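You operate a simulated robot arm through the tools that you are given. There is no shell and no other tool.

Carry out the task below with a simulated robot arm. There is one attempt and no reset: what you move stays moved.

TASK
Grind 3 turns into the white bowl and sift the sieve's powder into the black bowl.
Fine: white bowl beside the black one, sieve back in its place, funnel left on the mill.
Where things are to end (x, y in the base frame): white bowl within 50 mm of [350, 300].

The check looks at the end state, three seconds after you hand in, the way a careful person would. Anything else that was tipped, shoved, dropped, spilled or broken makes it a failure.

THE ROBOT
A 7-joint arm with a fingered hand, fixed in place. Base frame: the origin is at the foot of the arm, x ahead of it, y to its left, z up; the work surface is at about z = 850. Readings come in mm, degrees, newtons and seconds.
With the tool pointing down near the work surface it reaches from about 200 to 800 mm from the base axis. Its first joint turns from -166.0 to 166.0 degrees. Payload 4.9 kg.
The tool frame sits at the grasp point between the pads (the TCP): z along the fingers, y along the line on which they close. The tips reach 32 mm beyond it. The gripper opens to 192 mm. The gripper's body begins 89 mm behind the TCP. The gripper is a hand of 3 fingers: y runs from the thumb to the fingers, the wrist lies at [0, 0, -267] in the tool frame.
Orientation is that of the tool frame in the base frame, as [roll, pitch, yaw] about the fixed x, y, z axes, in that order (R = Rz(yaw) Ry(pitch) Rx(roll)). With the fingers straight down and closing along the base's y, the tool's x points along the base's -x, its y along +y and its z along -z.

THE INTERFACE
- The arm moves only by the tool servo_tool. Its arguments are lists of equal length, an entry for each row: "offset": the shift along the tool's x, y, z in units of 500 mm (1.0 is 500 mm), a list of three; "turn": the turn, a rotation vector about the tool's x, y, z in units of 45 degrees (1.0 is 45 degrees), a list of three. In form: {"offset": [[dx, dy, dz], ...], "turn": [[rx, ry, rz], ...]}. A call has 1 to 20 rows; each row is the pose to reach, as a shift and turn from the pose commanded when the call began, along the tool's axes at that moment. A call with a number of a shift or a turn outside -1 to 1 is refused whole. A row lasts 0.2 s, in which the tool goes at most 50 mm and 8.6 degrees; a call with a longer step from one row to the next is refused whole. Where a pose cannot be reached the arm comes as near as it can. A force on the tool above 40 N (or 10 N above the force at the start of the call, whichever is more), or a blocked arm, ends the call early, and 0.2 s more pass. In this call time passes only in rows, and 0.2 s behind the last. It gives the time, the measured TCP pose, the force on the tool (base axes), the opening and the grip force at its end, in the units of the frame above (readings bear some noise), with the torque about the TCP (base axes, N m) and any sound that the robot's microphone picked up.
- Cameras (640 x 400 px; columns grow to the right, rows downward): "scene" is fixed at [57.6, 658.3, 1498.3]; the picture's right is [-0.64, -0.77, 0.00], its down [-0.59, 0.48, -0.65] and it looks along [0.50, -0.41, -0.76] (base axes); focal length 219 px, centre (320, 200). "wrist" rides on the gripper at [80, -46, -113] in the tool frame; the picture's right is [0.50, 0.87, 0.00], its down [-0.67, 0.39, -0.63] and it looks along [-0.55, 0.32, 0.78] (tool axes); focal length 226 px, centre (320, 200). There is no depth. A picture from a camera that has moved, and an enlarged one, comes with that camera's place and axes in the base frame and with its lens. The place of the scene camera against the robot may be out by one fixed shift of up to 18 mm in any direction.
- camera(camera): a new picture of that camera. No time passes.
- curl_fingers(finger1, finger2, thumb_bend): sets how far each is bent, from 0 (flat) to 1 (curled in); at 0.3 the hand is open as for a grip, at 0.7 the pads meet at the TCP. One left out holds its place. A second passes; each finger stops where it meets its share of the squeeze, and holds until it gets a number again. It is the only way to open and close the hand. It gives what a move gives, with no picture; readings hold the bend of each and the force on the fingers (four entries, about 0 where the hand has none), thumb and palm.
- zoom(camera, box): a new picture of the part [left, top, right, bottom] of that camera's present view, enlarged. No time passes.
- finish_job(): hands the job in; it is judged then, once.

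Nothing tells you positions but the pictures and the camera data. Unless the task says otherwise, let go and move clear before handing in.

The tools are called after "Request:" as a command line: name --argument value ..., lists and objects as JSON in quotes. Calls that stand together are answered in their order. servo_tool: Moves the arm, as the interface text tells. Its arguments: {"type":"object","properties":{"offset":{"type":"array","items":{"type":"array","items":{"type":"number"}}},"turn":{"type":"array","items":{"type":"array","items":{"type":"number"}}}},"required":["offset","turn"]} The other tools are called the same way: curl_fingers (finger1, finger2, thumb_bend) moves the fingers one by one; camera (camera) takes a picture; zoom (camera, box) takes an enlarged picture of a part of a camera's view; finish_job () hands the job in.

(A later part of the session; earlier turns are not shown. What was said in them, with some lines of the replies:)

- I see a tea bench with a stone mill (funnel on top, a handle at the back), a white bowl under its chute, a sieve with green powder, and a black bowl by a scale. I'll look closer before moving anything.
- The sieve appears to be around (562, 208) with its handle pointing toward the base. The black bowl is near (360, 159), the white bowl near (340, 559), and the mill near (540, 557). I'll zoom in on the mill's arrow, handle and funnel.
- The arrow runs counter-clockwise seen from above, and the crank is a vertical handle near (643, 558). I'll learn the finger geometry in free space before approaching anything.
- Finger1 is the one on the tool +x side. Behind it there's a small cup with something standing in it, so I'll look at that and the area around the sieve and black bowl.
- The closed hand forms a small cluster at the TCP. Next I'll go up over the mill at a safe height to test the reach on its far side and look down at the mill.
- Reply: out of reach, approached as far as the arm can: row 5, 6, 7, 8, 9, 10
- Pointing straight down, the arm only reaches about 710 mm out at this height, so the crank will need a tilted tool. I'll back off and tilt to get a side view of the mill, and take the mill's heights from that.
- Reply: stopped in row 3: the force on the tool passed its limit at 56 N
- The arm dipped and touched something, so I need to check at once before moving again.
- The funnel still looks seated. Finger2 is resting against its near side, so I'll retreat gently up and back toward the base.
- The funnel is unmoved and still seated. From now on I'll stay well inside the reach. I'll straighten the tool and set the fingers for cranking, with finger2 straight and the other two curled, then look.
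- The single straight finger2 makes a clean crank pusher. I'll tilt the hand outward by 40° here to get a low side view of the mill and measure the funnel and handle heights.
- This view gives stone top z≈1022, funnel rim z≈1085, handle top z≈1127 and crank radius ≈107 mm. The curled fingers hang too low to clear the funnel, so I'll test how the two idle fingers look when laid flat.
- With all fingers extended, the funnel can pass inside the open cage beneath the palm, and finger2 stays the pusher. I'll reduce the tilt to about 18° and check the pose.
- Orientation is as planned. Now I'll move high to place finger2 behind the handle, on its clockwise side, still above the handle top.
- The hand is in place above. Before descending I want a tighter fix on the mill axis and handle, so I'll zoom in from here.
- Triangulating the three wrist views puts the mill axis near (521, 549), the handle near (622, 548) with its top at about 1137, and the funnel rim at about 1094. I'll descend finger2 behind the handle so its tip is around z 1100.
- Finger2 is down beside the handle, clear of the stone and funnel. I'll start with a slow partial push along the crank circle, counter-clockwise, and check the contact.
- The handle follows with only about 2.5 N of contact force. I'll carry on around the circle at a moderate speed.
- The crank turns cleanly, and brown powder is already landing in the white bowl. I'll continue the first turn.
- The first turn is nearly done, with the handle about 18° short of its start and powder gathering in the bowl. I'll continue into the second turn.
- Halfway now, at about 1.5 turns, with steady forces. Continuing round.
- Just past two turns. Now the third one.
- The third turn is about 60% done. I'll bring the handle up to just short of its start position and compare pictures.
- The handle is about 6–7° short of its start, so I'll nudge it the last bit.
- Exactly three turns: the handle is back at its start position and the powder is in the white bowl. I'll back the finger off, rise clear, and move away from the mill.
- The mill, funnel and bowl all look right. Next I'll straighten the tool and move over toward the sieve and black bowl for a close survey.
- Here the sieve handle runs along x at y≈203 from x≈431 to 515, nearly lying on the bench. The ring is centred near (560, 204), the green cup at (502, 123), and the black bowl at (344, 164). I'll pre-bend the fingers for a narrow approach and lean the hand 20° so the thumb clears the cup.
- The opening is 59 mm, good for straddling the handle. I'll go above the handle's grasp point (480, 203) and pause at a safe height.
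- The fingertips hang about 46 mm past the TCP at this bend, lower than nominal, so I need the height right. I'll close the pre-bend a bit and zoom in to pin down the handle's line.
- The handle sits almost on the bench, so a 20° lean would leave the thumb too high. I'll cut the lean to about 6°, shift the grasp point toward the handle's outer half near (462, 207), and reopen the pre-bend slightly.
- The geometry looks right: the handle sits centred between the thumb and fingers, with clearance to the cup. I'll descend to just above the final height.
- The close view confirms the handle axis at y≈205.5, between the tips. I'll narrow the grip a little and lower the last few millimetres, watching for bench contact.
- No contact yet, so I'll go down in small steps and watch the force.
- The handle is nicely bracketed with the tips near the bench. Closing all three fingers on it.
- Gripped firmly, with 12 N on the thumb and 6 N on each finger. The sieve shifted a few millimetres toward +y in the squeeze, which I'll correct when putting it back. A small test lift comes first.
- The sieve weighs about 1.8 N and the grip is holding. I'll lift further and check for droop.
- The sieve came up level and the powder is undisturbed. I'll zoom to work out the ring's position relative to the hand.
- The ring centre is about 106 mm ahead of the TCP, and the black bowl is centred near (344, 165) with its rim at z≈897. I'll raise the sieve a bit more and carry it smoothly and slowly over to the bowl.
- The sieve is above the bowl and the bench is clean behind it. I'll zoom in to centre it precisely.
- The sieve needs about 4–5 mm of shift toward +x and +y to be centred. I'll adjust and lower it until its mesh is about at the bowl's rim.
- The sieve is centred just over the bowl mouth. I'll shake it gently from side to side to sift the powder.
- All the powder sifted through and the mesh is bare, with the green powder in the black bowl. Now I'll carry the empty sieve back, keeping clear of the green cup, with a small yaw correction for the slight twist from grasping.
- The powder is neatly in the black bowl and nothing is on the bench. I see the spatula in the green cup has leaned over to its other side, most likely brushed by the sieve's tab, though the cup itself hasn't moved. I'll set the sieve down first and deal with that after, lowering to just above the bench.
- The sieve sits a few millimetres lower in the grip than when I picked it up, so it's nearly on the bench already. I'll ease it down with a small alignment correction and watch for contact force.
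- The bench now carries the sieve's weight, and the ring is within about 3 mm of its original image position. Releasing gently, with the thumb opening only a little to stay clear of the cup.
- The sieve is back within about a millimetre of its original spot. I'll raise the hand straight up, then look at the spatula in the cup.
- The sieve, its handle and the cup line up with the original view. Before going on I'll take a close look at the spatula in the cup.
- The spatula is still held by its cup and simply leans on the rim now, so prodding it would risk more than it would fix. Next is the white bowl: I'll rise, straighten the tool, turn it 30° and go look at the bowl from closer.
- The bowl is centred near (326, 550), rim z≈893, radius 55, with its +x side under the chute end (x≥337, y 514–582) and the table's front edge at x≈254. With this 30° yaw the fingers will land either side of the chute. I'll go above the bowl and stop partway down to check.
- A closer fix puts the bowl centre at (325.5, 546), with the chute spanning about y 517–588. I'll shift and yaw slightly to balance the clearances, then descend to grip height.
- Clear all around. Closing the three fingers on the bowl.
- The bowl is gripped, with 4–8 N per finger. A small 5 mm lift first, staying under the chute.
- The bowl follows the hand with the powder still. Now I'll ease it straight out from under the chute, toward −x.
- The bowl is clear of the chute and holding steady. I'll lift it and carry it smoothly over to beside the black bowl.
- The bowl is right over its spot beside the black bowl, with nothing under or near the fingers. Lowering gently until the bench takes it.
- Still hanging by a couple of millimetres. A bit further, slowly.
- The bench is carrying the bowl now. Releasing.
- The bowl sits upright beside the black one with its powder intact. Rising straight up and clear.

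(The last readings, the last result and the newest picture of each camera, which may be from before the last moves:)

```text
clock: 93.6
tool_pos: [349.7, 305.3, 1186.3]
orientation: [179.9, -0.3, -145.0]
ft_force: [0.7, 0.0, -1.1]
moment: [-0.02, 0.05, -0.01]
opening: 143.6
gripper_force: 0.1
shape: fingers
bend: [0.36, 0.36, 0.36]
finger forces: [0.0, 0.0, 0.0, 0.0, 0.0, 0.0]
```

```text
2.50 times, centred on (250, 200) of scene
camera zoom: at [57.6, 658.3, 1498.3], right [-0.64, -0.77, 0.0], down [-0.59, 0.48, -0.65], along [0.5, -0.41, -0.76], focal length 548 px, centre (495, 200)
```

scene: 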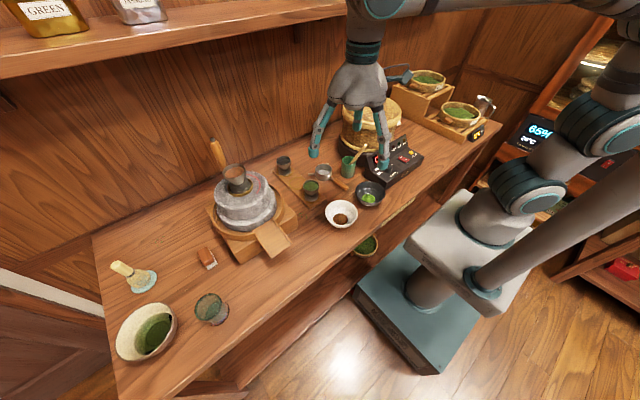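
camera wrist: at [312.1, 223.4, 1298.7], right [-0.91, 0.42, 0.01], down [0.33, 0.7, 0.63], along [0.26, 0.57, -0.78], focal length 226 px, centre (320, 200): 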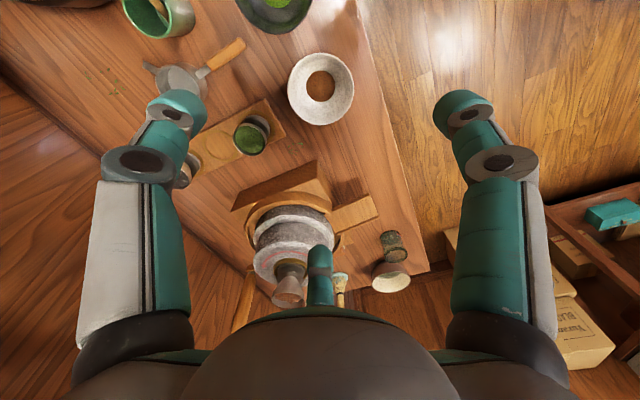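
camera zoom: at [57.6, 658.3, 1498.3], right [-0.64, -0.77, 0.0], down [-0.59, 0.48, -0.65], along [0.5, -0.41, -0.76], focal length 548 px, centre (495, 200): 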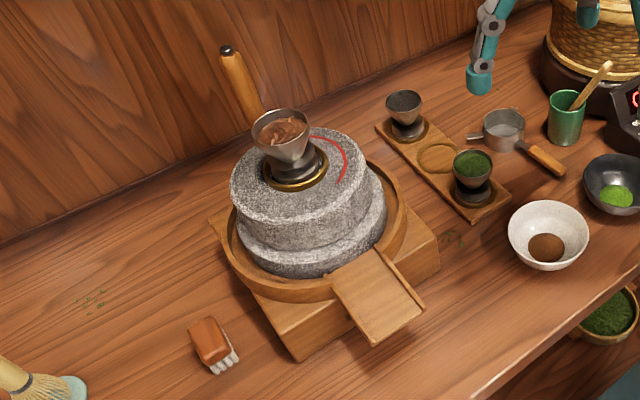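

All task goals look complete: the powder is in both bowls, the sieve is back, the funnel is on the mill, and the white bowl is near (348, 308). One thing I'd rather tidy is the spatula, which stood upright in its cup at the start and now leans about 25°. A gentle fingertip push on its top should stand it against the cup wall, so I'll move into position high and behind it.

Request:
servo_tool --offset '[[0.0387, -0.0443, 0.0215], [0.0774, -0.0887, 0.043], [0.116, -0.133, 0.0645], [0.1547, -0.1774, 0.086], [0.1934, -0.2217, 0.1075], [0.2321, -0.266, 0.129], [0.2707, -0.3104, 0.1505], [0.3094, -0.3547, 0.172]]' --turn '[[0, 0, 0.125], [0, 0, 0.25], [0, 0, 0.375], [0, 0, 0.5], [0, 0, 0.625], [0, 0, 0.75], [0, 0, 0.875], [0, 0, 1.0]]'

Request:
curl_fingers --finger1 0.3 --finger2 0.3 --thumb_bend 0.3

Request:
camera --camera "wrist"

Request:
zoom --camera "scene" --box '[310, 90, 430, 210]'

```text
clock: 95.4
tool_pos: [325.7, 71.6, 1098.1]
orientation: [-180.0, -0.3, 170.0]
ft_force: [0.1, 0.5, 0.2]
moment: [0.04, 0.02, -0.03]
opening: 143.6
gripper_force: 0.1
shape: fingers
bend: [0.36, 0.36, 0.36]
finger forces: [0.1, 0.0, 0.1, 0.0, 0.0, 0.0]
```

```text
clock: 96.4
tool_pos: [324.8, 73.3, 1099.4]
orientation: [180.0, -0.3, 170.0]
ft_force: [0.2, 0.2, -0.2]
moment: [0.03, -0.04, -0.01]
opening: 167.7
gripper_force: 0.1
shape: fingers
bend: [0.3, 0.3, 0.3]
finger forces: [0.1, 0.1, 0.0, 0.1, 0.0, 0.1]
```

```text
taken
camera wrist: at [240.7, 41.6, 1212.4], right [-0.34, 0.94, 0.0], down [0.73, 0.27, 0.63], along [0.59, 0.22, -0.78], focal length 226 px, centre (320, 200)
```

wrist: 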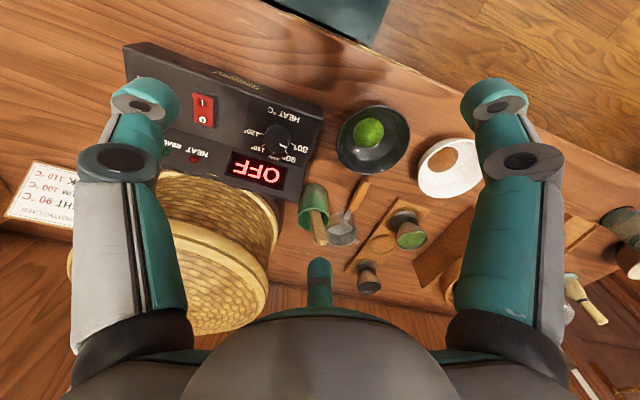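

```text
3.33 times, centred on (370, 150) of scene
camera zoom: at [57.6, 658.3, 1498.3], right [-0.64, -0.77, 0.0], down [-0.59, 0.48, -0.65], along [0.5, -0.41, -0.76], focal length 731 px, centre (153, 367)
```

zoom: 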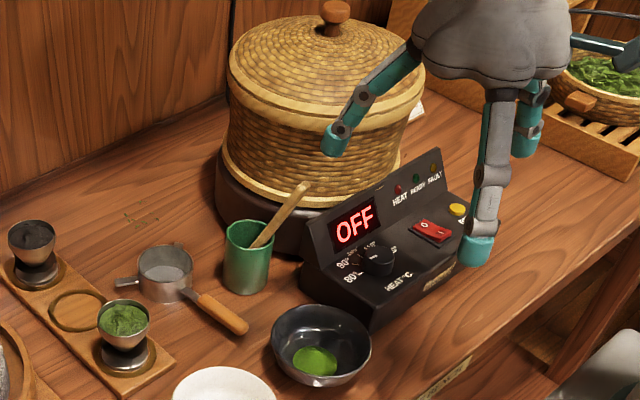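

Request:
zoom --camera "wrist" --box '[270, 160, 390, 270]'

Request:
zoom --camera "scene" --box '[335, 120, 405, 190]'

```text
3.64 times, centred on (330, 215) of wrist
camera zoom: at [240.7, 41.6, 1212.4], right [-0.34, 0.94, 0.0], down [0.73, 0.27, 0.63], along [0.59, 0.22, -0.78], focal length 822 px, centre (284, 146)
```

zoom: 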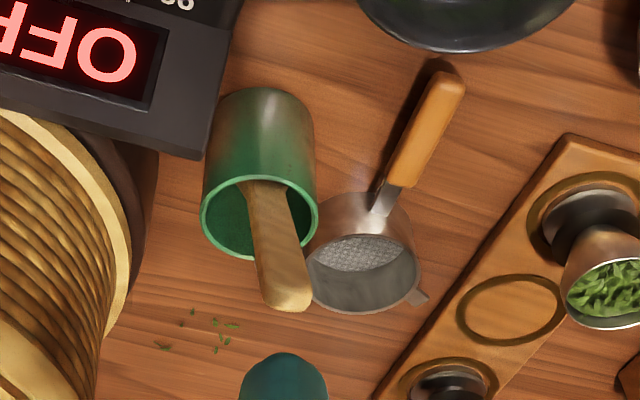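

```text
5.71 times, centred on (370, 155) of scene
camera zoom: at [57.6, 658.3, 1498.3], right [-0.64, -0.77, 0.0], down [-0.59, 0.48, -0.65], along [0.5, -0.41, -0.76], focal length 1253 px, centre (34, 457)
```

zoom: 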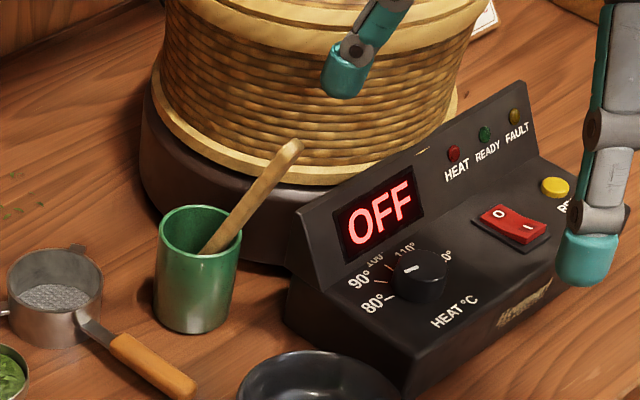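

The spatula's tip is near (447, 119, 1022), with its foot against the cup's far wall. I'll lower finger2 just behind the tip, well above the cup rim, and check before pushing.

Request:
servo_tool --offset '[[0.0057, 0.0092, 0.05], [0.0057, 0.0092, 0.1], [0.0057, 0.0092, 0.152]]' --turn '[[0, 0, 0], [0, 0, 0], [0, 0, 0]]'

Request:
zoom --camera "scene" --box '[325, 110, 405, 190]'

Request:
camera --camera "wrist"

```text
clock: 97.2
tool_pos: [322.7, 77.8, 1023.7]
orientation: [-180.0, -0.1, 170.0]
ft_force: [0.2, -1.0, -0.8]
moment: [-0.02, 0.0, 0.03]
opening: 167.6
gripper_force: 0.0
shape: fingers
bend: [0.3, 0.3, 0.3]
finger forces: [0.0, 0.1, 0.0, 0.0, 0.0, 0.0]
```

```text
5.00 times, centred on (365, 150) of scene
camera zoom: at [57.6, 658.3, 1498.3], right [-0.64, -0.77, 0.0], down [-0.59, 0.48, -0.65], along [0.5, -0.41, -0.76], focal length 1096 px, centre (95, 450)
```

zoom: 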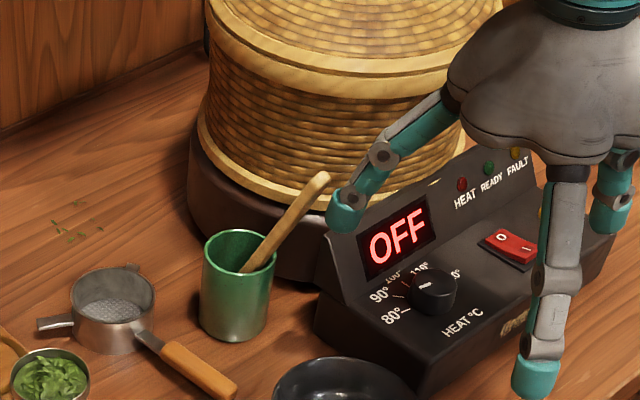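

```text
taken
camera wrist: at [237.7, 46.7, 1136.5], right [-0.34, 0.94, 0.0], down [0.73, 0.27, 0.63], along [0.59, 0.22, -0.78], focal length 226 px, centre (320, 200)
```

wrist: 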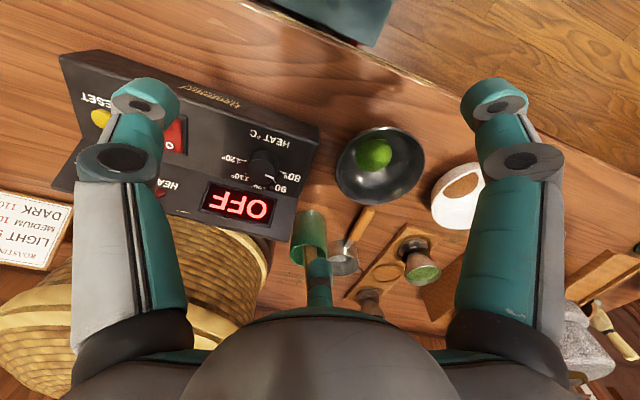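

The fingertip sits right behind the spatula's tip. I'll push slowly about 40 mm and look.

Request:
servo_tool --offset '[[-0.0111, 0.0046, 0], [-0.0221, 0.0093, 0], [-0.0332, 0.0139, 0], [-0.0443, 0.0185, 0], [-0.0553, 0.0232, 0], [-0.0664, 0.0278, 0], [-0.0738, 0.0309, 0]]' --turn '[[0, 0, 0], [0, 0, 0], [0, 0, 0], [0, 0, 0], [0, 0, 0], [0, 0, 0], [0, 0, 0]]'

Request:
zoom --camera "scene" --box '[325, 110, 405, 190]'

Request:
zoom --camera "wrist" --box '[240, 160, 400, 290]'

```text
clock: 98.8
tool_pos: [361.4, 86.5, 1022.7]
orientation: [180.0, -0.3, 170.0]
ft_force: [0.2, 0.0, 0.6]
moment: [0.01, -0.02, 0.01]
opening: 167.7
gripper_force: 0.0
shape: fingers
bend: [0.3, 0.3, 0.3]
finger forces: [0.1, 0.0, 0.0, 0.0, 0.0, 0.0]
```

```text
5.00 times, centred on (365, 150) of scene
camera zoom: at [57.6, 658.3, 1498.3], right [-0.64, -0.77, 0.0], down [-0.59, 0.48, -0.65], along [0.5, -0.41, -0.76], focal length 1096 px, centre (95, 450)
```

zoom: 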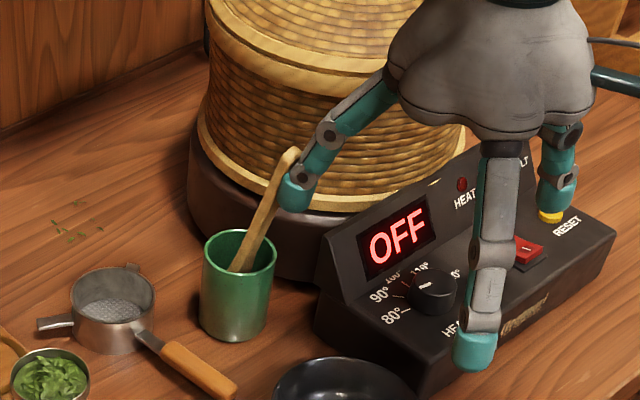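

```text
3.08 times, centred on (320, 225) of wrist
camera zoom: at [276.4, 55.9, 1136.3], right [-0.34, 0.94, 0.0], down [0.73, 0.27, 0.63], along [0.59, 0.22, -0.78], focal length 696 px, centre (320, 123)
```

zoom: 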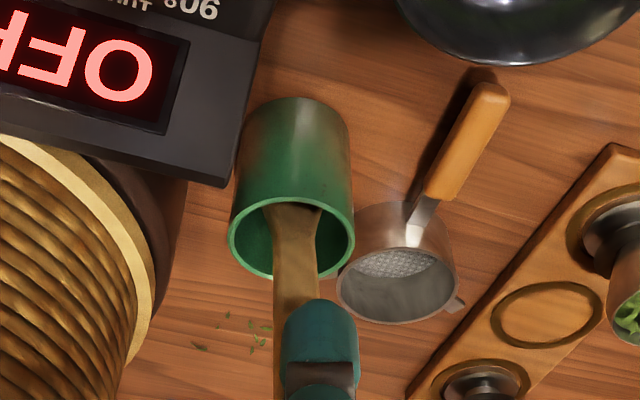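

It's standing up nicely and the cup hasn't moved. A further 18 mm, slowly.

Request:
servo_tool --offset '[[-0.0083, 0.0035, 0], [-0.0166, 0.007, 0], [-0.0249, 0.0104, 0], [-0.0332, 0.0139, 0]]' --turn '[[0, 0, 0], [0, 0, 0], [0, 0, 0], [0, 0, 0]]'

Request:
zoom --camera "scene" --box '[325, 110, 405, 190]'

Request:
zoom --camera "wrist" --box '[240, 160, 400, 290]'

```text
clock: 99.8
tool_pos: [379.5, 89.1, 1022.9]
orientation: [179.9, -0.2, 170.0]
ft_force: [0.3, 0.7, -0.7]
moment: [-0.01, 0.01, 0.01]
opening: 167.7
gripper_force: 0.1
shape: fingers
bend: [0.3, 0.3, 0.3]
finger forces: [0.0, 0.1, 0.1, 0.0, 0.0, 0.0]
```

```text
5.00 times, centred on (365, 150) of scene
camera zoom: at [57.6, 658.3, 1498.3], right [-0.64, -0.77, 0.0], down [-0.59, 0.48, -0.65], along [0.5, -0.41, -0.76], focal length 1096 px, centre (95, 450)
```

zoom: 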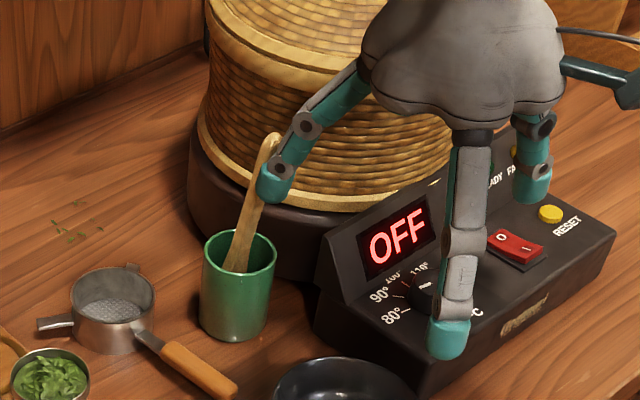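

```text
3.08 times, centred on (320, 225) of wrist
camera zoom: at [294.2, 59.9, 1136.1], right [-0.34, 0.94, 0.0], down [0.73, 0.27, 0.63], along [0.59, 0.22, -0.78], focal length 696 px, centre (320, 123)
```

zoom: 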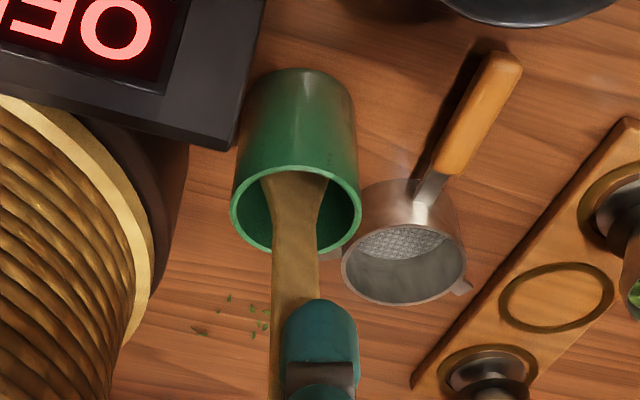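

Nearly upright. Another 12 mm straight ahead, slowly.

Request:
servo_tool --offset '[[-0.0059, 0.001, 0], [-0.0118, 0.0021, 0], [-0.0177, 0.0031, 0], [-0.0236, 0.0042, 0]]' --turn '[[0, 0, 0], [0, 0, 0], [0, 0, 0], [0, 0, 0]]'

Request:
zoom --camera "scene" --box '[325, 110, 405, 190]'

Request:
zoom --camera "wrist" --box '[240, 160, 400, 290]'

```text
clock: 100.8
tool_pos: [390.8, 91.0, 1021.6]
orientation: [179.9, -0.3, 170.1]
ft_force: [-0.7, 0.1, 0.5]
moment: [-0.01, -0.02, 0.01]
opening: 167.6
gripper_force: 0.0
shape: fingers
bend: [0.3, 0.3, 0.3]
finger forces: [0.1, 0.0, 0.0, 0.0, 0.1, 0.0]
```

```text
5.00 times, centred on (365, 150) of scene
camera zoom: at [57.6, 658.3, 1498.3], right [-0.64, -0.77, 0.0], down [-0.59, 0.48, -0.65], along [0.5, -0.41, -0.76], focal length 1096 px, centre (95, 450)
```

zoom: 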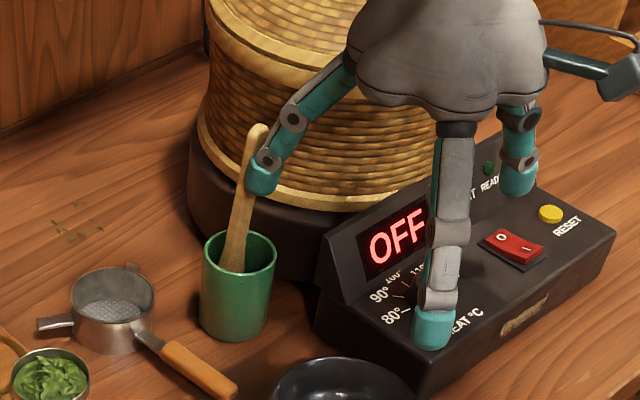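

```text
3.08 times, centred on (320, 225) of wrist
camera zoom: at [305.8, 60.1, 1136.0], right [-0.34, 0.94, 0.0], down [0.73, 0.27, 0.63], along [0.59, 0.22, -0.78], focal length 696 px, centre (320, 123)
```

zoom: 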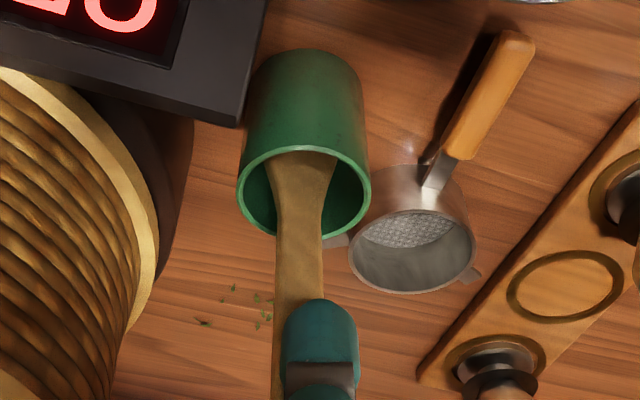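

The spatula's tip is almost exactly where it was at the start. To keep it from falling back I'll nudge it about 9 mm more, just past vertical over its foot.

Request:
servo_tool --offset '[[-0.0059, 0.001, 0], [-0.0118, 0.0021, 0], [-0.0177, 0.0031, 0]]' --turn '[[0, 0, 0], [0, 0, 0], [0, 0, 0]]'

Request:
zoom --camera "scene" --box '[325, 110, 405, 190]'

Request:
zoom --camera "wrist" --box '[240, 160, 400, 290]'

```text
clock: 101.6
tool_pos: [400.3, 89.1, 1022.7]
orientation: [179.9, -0.3, 170.0]
ft_force: [-1.1, -0.4, 0.7]
moment: [0.01, 0.0, 0.0]
opening: 167.8
gripper_force: 0.1
shape: fingers
bend: [0.3, 0.3, 0.3]
finger forces: [0.1, 0.0, 0.1, 0.0, 0.0, 0.1]
```

```text
5.00 times, centred on (365, 150) of scene
camera zoom: at [57.6, 658.3, 1498.3], right [-0.64, -0.77, 0.0], down [-0.59, 0.48, -0.65], along [0.5, -0.41, -0.76], focal length 1096 px, centre (95, 450)
```

zoom: 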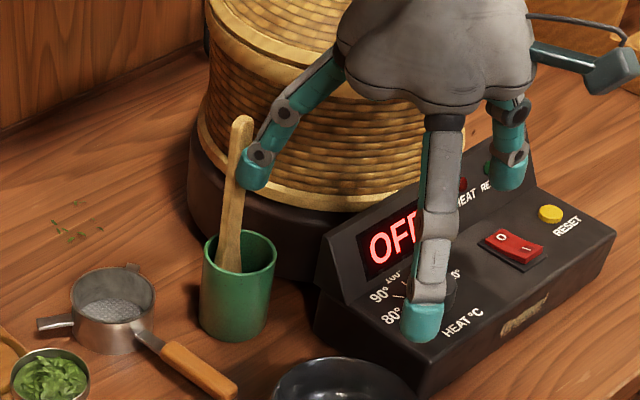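

```text
3.08 times, centred on (320, 225) of wrist
camera zoom: at [314.7, 59.9, 1136.0], right [-0.34, 0.94, 0.0], down [0.73, 0.27, 0.63], along [0.59, 0.22, -0.78], focal length 696 px, centre (320, 123)
```

zoom: 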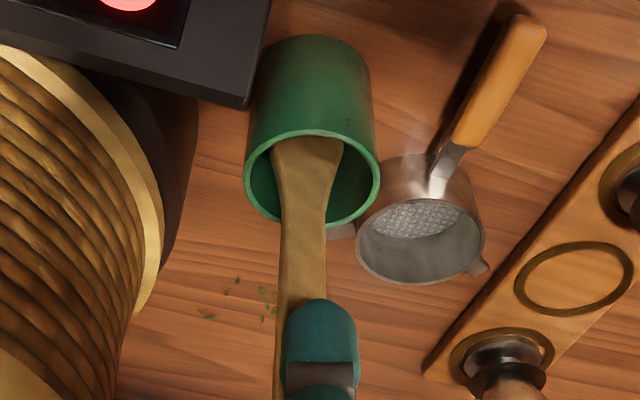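

It now looks upright. I'll back the finger off a little and see whether it stays.

Request:
servo_tool --offset '[[0.006, -0.001, 0], [0.016, -0.0028, 0], [0.03, -0.0053, 0]]' --turn '[[0, 0, 0], [0, 0, 0], [0, 0, 0]]'

Request:
zoom --camera "scene" --box '[325, 110, 405, 190]'

Request:
zoom --camera "wrist" --box '[240, 160, 400, 290]'

```text
clock: 102.4
tool_pos: [384.8, 91.4, 1023.1]
orientation: [179.9, -0.3, 170.0]
ft_force: [-0.8, 0.3, 0.1]
moment: [-0.01, 0.02, -0.04]
opening: 168.0
gripper_force: 0.3
shape: fingers
bend: [0.3, 0.3, 0.3]
finger forces: [0.0, 0.1, 0.0, 0.0, 0.0, 0.0]
```

```text
5.00 times, centred on (365, 150) of scene
camera zoom: at [57.6, 658.3, 1498.3], right [-0.64, -0.77, 0.0], down [-0.59, 0.48, -0.65], along [0.5, -0.41, -0.76], focal length 1096 px, centre (95, 450)
```

zoom: 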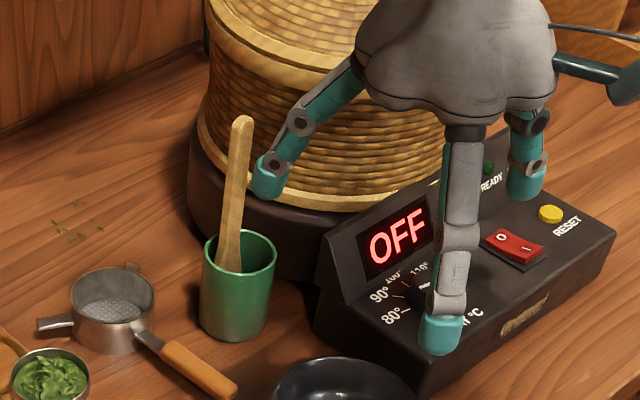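

```text
3.08 times, centred on (320, 225) of wrist
camera zoom: at [299.3, 60.1, 1136.4], right [-0.34, 0.94, 0.0], down [0.73, 0.27, 0.63], along [0.59, 0.22, -0.78], focal length 696 px, centre (320, 123)
```

zoom: 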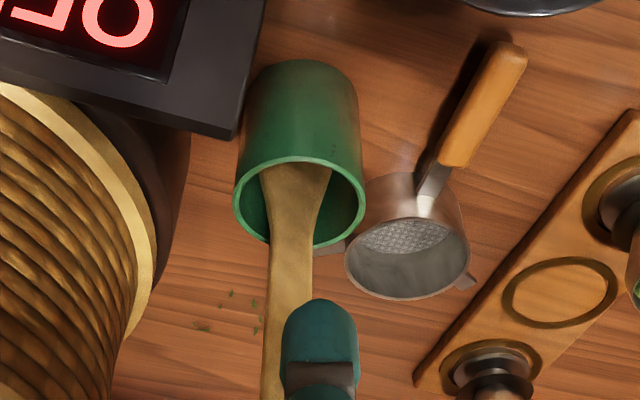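

It stays upright on its own, within about 10 mm of its original position. I'll withdraw straight back and up, well clear, then do a final inspection.

Request:
servo_tool --offset '[[0.02, -0.0035, 0], [0.05, -0.0088, 0], [0.1, -0.0176, 0], [0.1576, -0.0278, 0], [0.1576, -0.0278, -0.06], [0.1576, -0.0278, -0.14], [0.1576, -0.0278, -0.22], [0.1576, -0.0278, -0.3], [0.1576, -0.0278, -0.38]]' --turn '[[0, 0, 0], [0, 0, 0], [0, 0, 0], [0, 0, 0], [0, 0, 0], [0, 0, 0], [0, 0, 0], [0, 0, 0], [0, 0, 0]]'

Request:
camera --camera "scene"

Request:
zoom --camera "scene" --box '[290, 120, 410, 240]'

Request:
zoom --camera "scene" --box '[190, 120, 310, 280]'

Request:
zoom --camera "scene" --box '[350, 60, 530, 180]'

Request:
zoom --camera "scene" --box '[90, 230, 250, 380]'

```text
clock: 104.4
tool_pos: [304.3, 89.5, 1212.6]
orientation: [-179.9, -0.3, 170.1]
ft_force: [0.2, -1.4, 0.3]
moment: [-0.02, 0.04, -0.01]
opening: 167.7
gripper_force: 0.0
shape: fingers
bend: [0.3, 0.3, 0.3]
finger forces: [0.0, 0.0, 0.1, 0.1, 0.1, 0.0]
```

```text
taken
```

scene: 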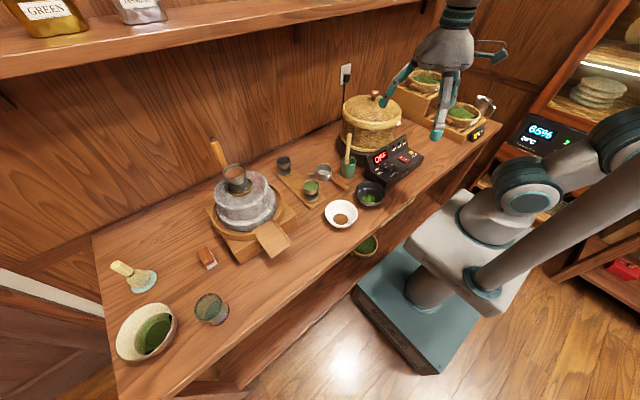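

```text
3.33 times, centred on (350, 180) of scene
camera zoom: at [57.6, 658.3, 1498.3], right [-0.64, -0.77, 0.0], down [-0.59, 0.48, -0.65], along [0.5, -0.41, -0.76], focal length 731 px, centre (220, 267)
```

zoom: 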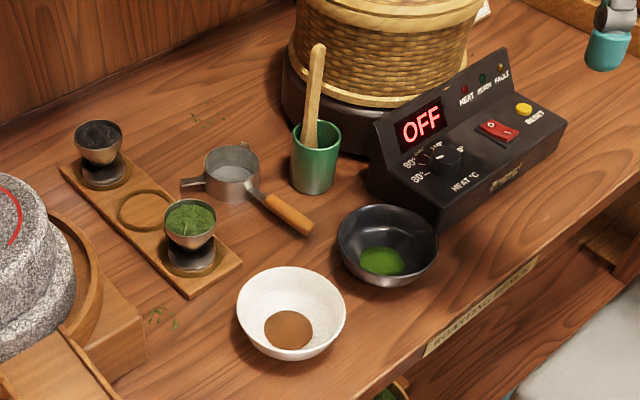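

```text
2.50 times, centred on (250, 200) of scene
camera zoom: at [57.6, 658.3, 1498.3], right [-0.64, -0.77, 0.0], down [-0.59, 0.48, -0.65], along [0.5, -0.41, -0.76], focal length 548 px, centre (495, 200)
```

zoom: 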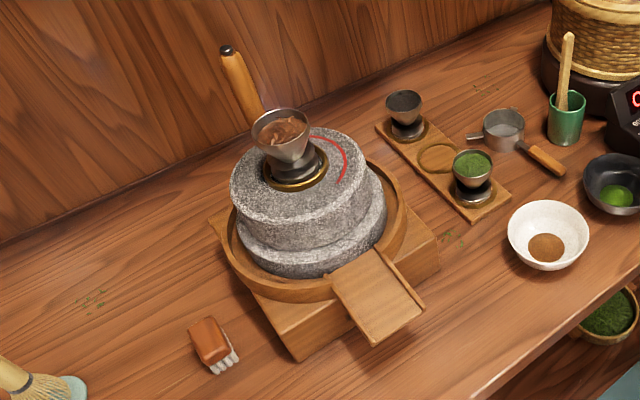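

```text
3.33 times, centred on (440, 120) of scene
camera zoom: at [57.6, 658.3, 1498.3], right [-0.64, -0.77, 0.0], down [-0.59, 0.48, -0.65], along [0.5, -0.41, -0.76], focal length 731 px, centre (-80, 467)
```

zoom: 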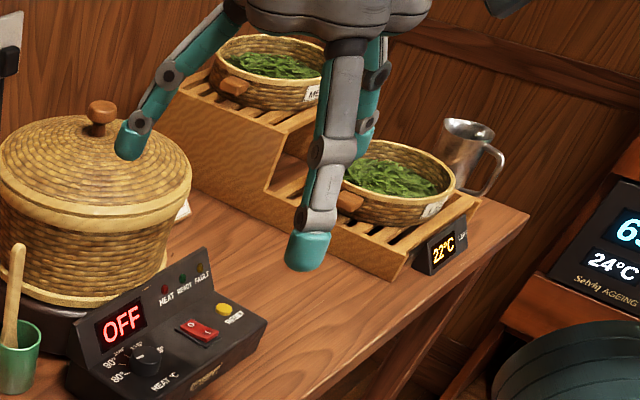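

```text
2.67 times, centred on (170, 305) of scene
camera zoom: at [57.6, 658.3, 1498.3], right [-0.64, -0.77, 0.0], down [-0.59, 0.48, -0.65], along [0.5, -0.41, -0.76], focal length 585 px, centre (720, -80)
```

zoom: 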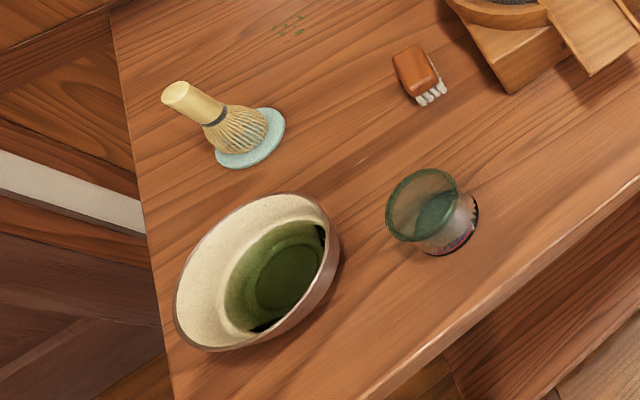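

Everything checks out in the pictures:
- **Mill:** three full turns done, funnel still on it.
- **White bowl:** holds the ground powder, stands near (348, 308) beside the black bowl.
- **Black bowl:** has the sifted green powder.
- **Sieve:** empty and back in its place.
- **Spatula:** upright in its cup again, about 10 mm from where it stood.
- **Everything else:** looks as it did at the start.

The hand is open and clear, so I'm handing in.

Request:
finish_job

```text
The job is handed in.
```

I ground three turns into the white bowl and sifted the sieve's powder into the black bowl. The job is handed in, but I don't have the check's result.

- **Mill:** the crank made three full turns in the direction of the arrow and stopped back at its starting position. The funnel is still on the mill.
- **White bowl:** it holds the ground powder and stands at about (348, 308), beside the black bowl and within the 50 mm allowed.
- **Sieve:** it is empty and back within a few millimetres of where it started, with the green powder in the black bowl.

Two things went wrong along the way:

- **Funnel contact:** early on, an out-of-reach move made the arm dip and a finger pressed against the funnel (56 N peak before it stopped). The funnel did not move in the pictures.
- **Spatula knocked over:** the spatula in the green cup got knocked to a lean of about 25°, most likely when I carried the sieve away. I stood it upright again, and its tip is now about 10 mm from its original position. The cup did not move.

I saw no other changes on the bench and no spilled powder in the final pictures.
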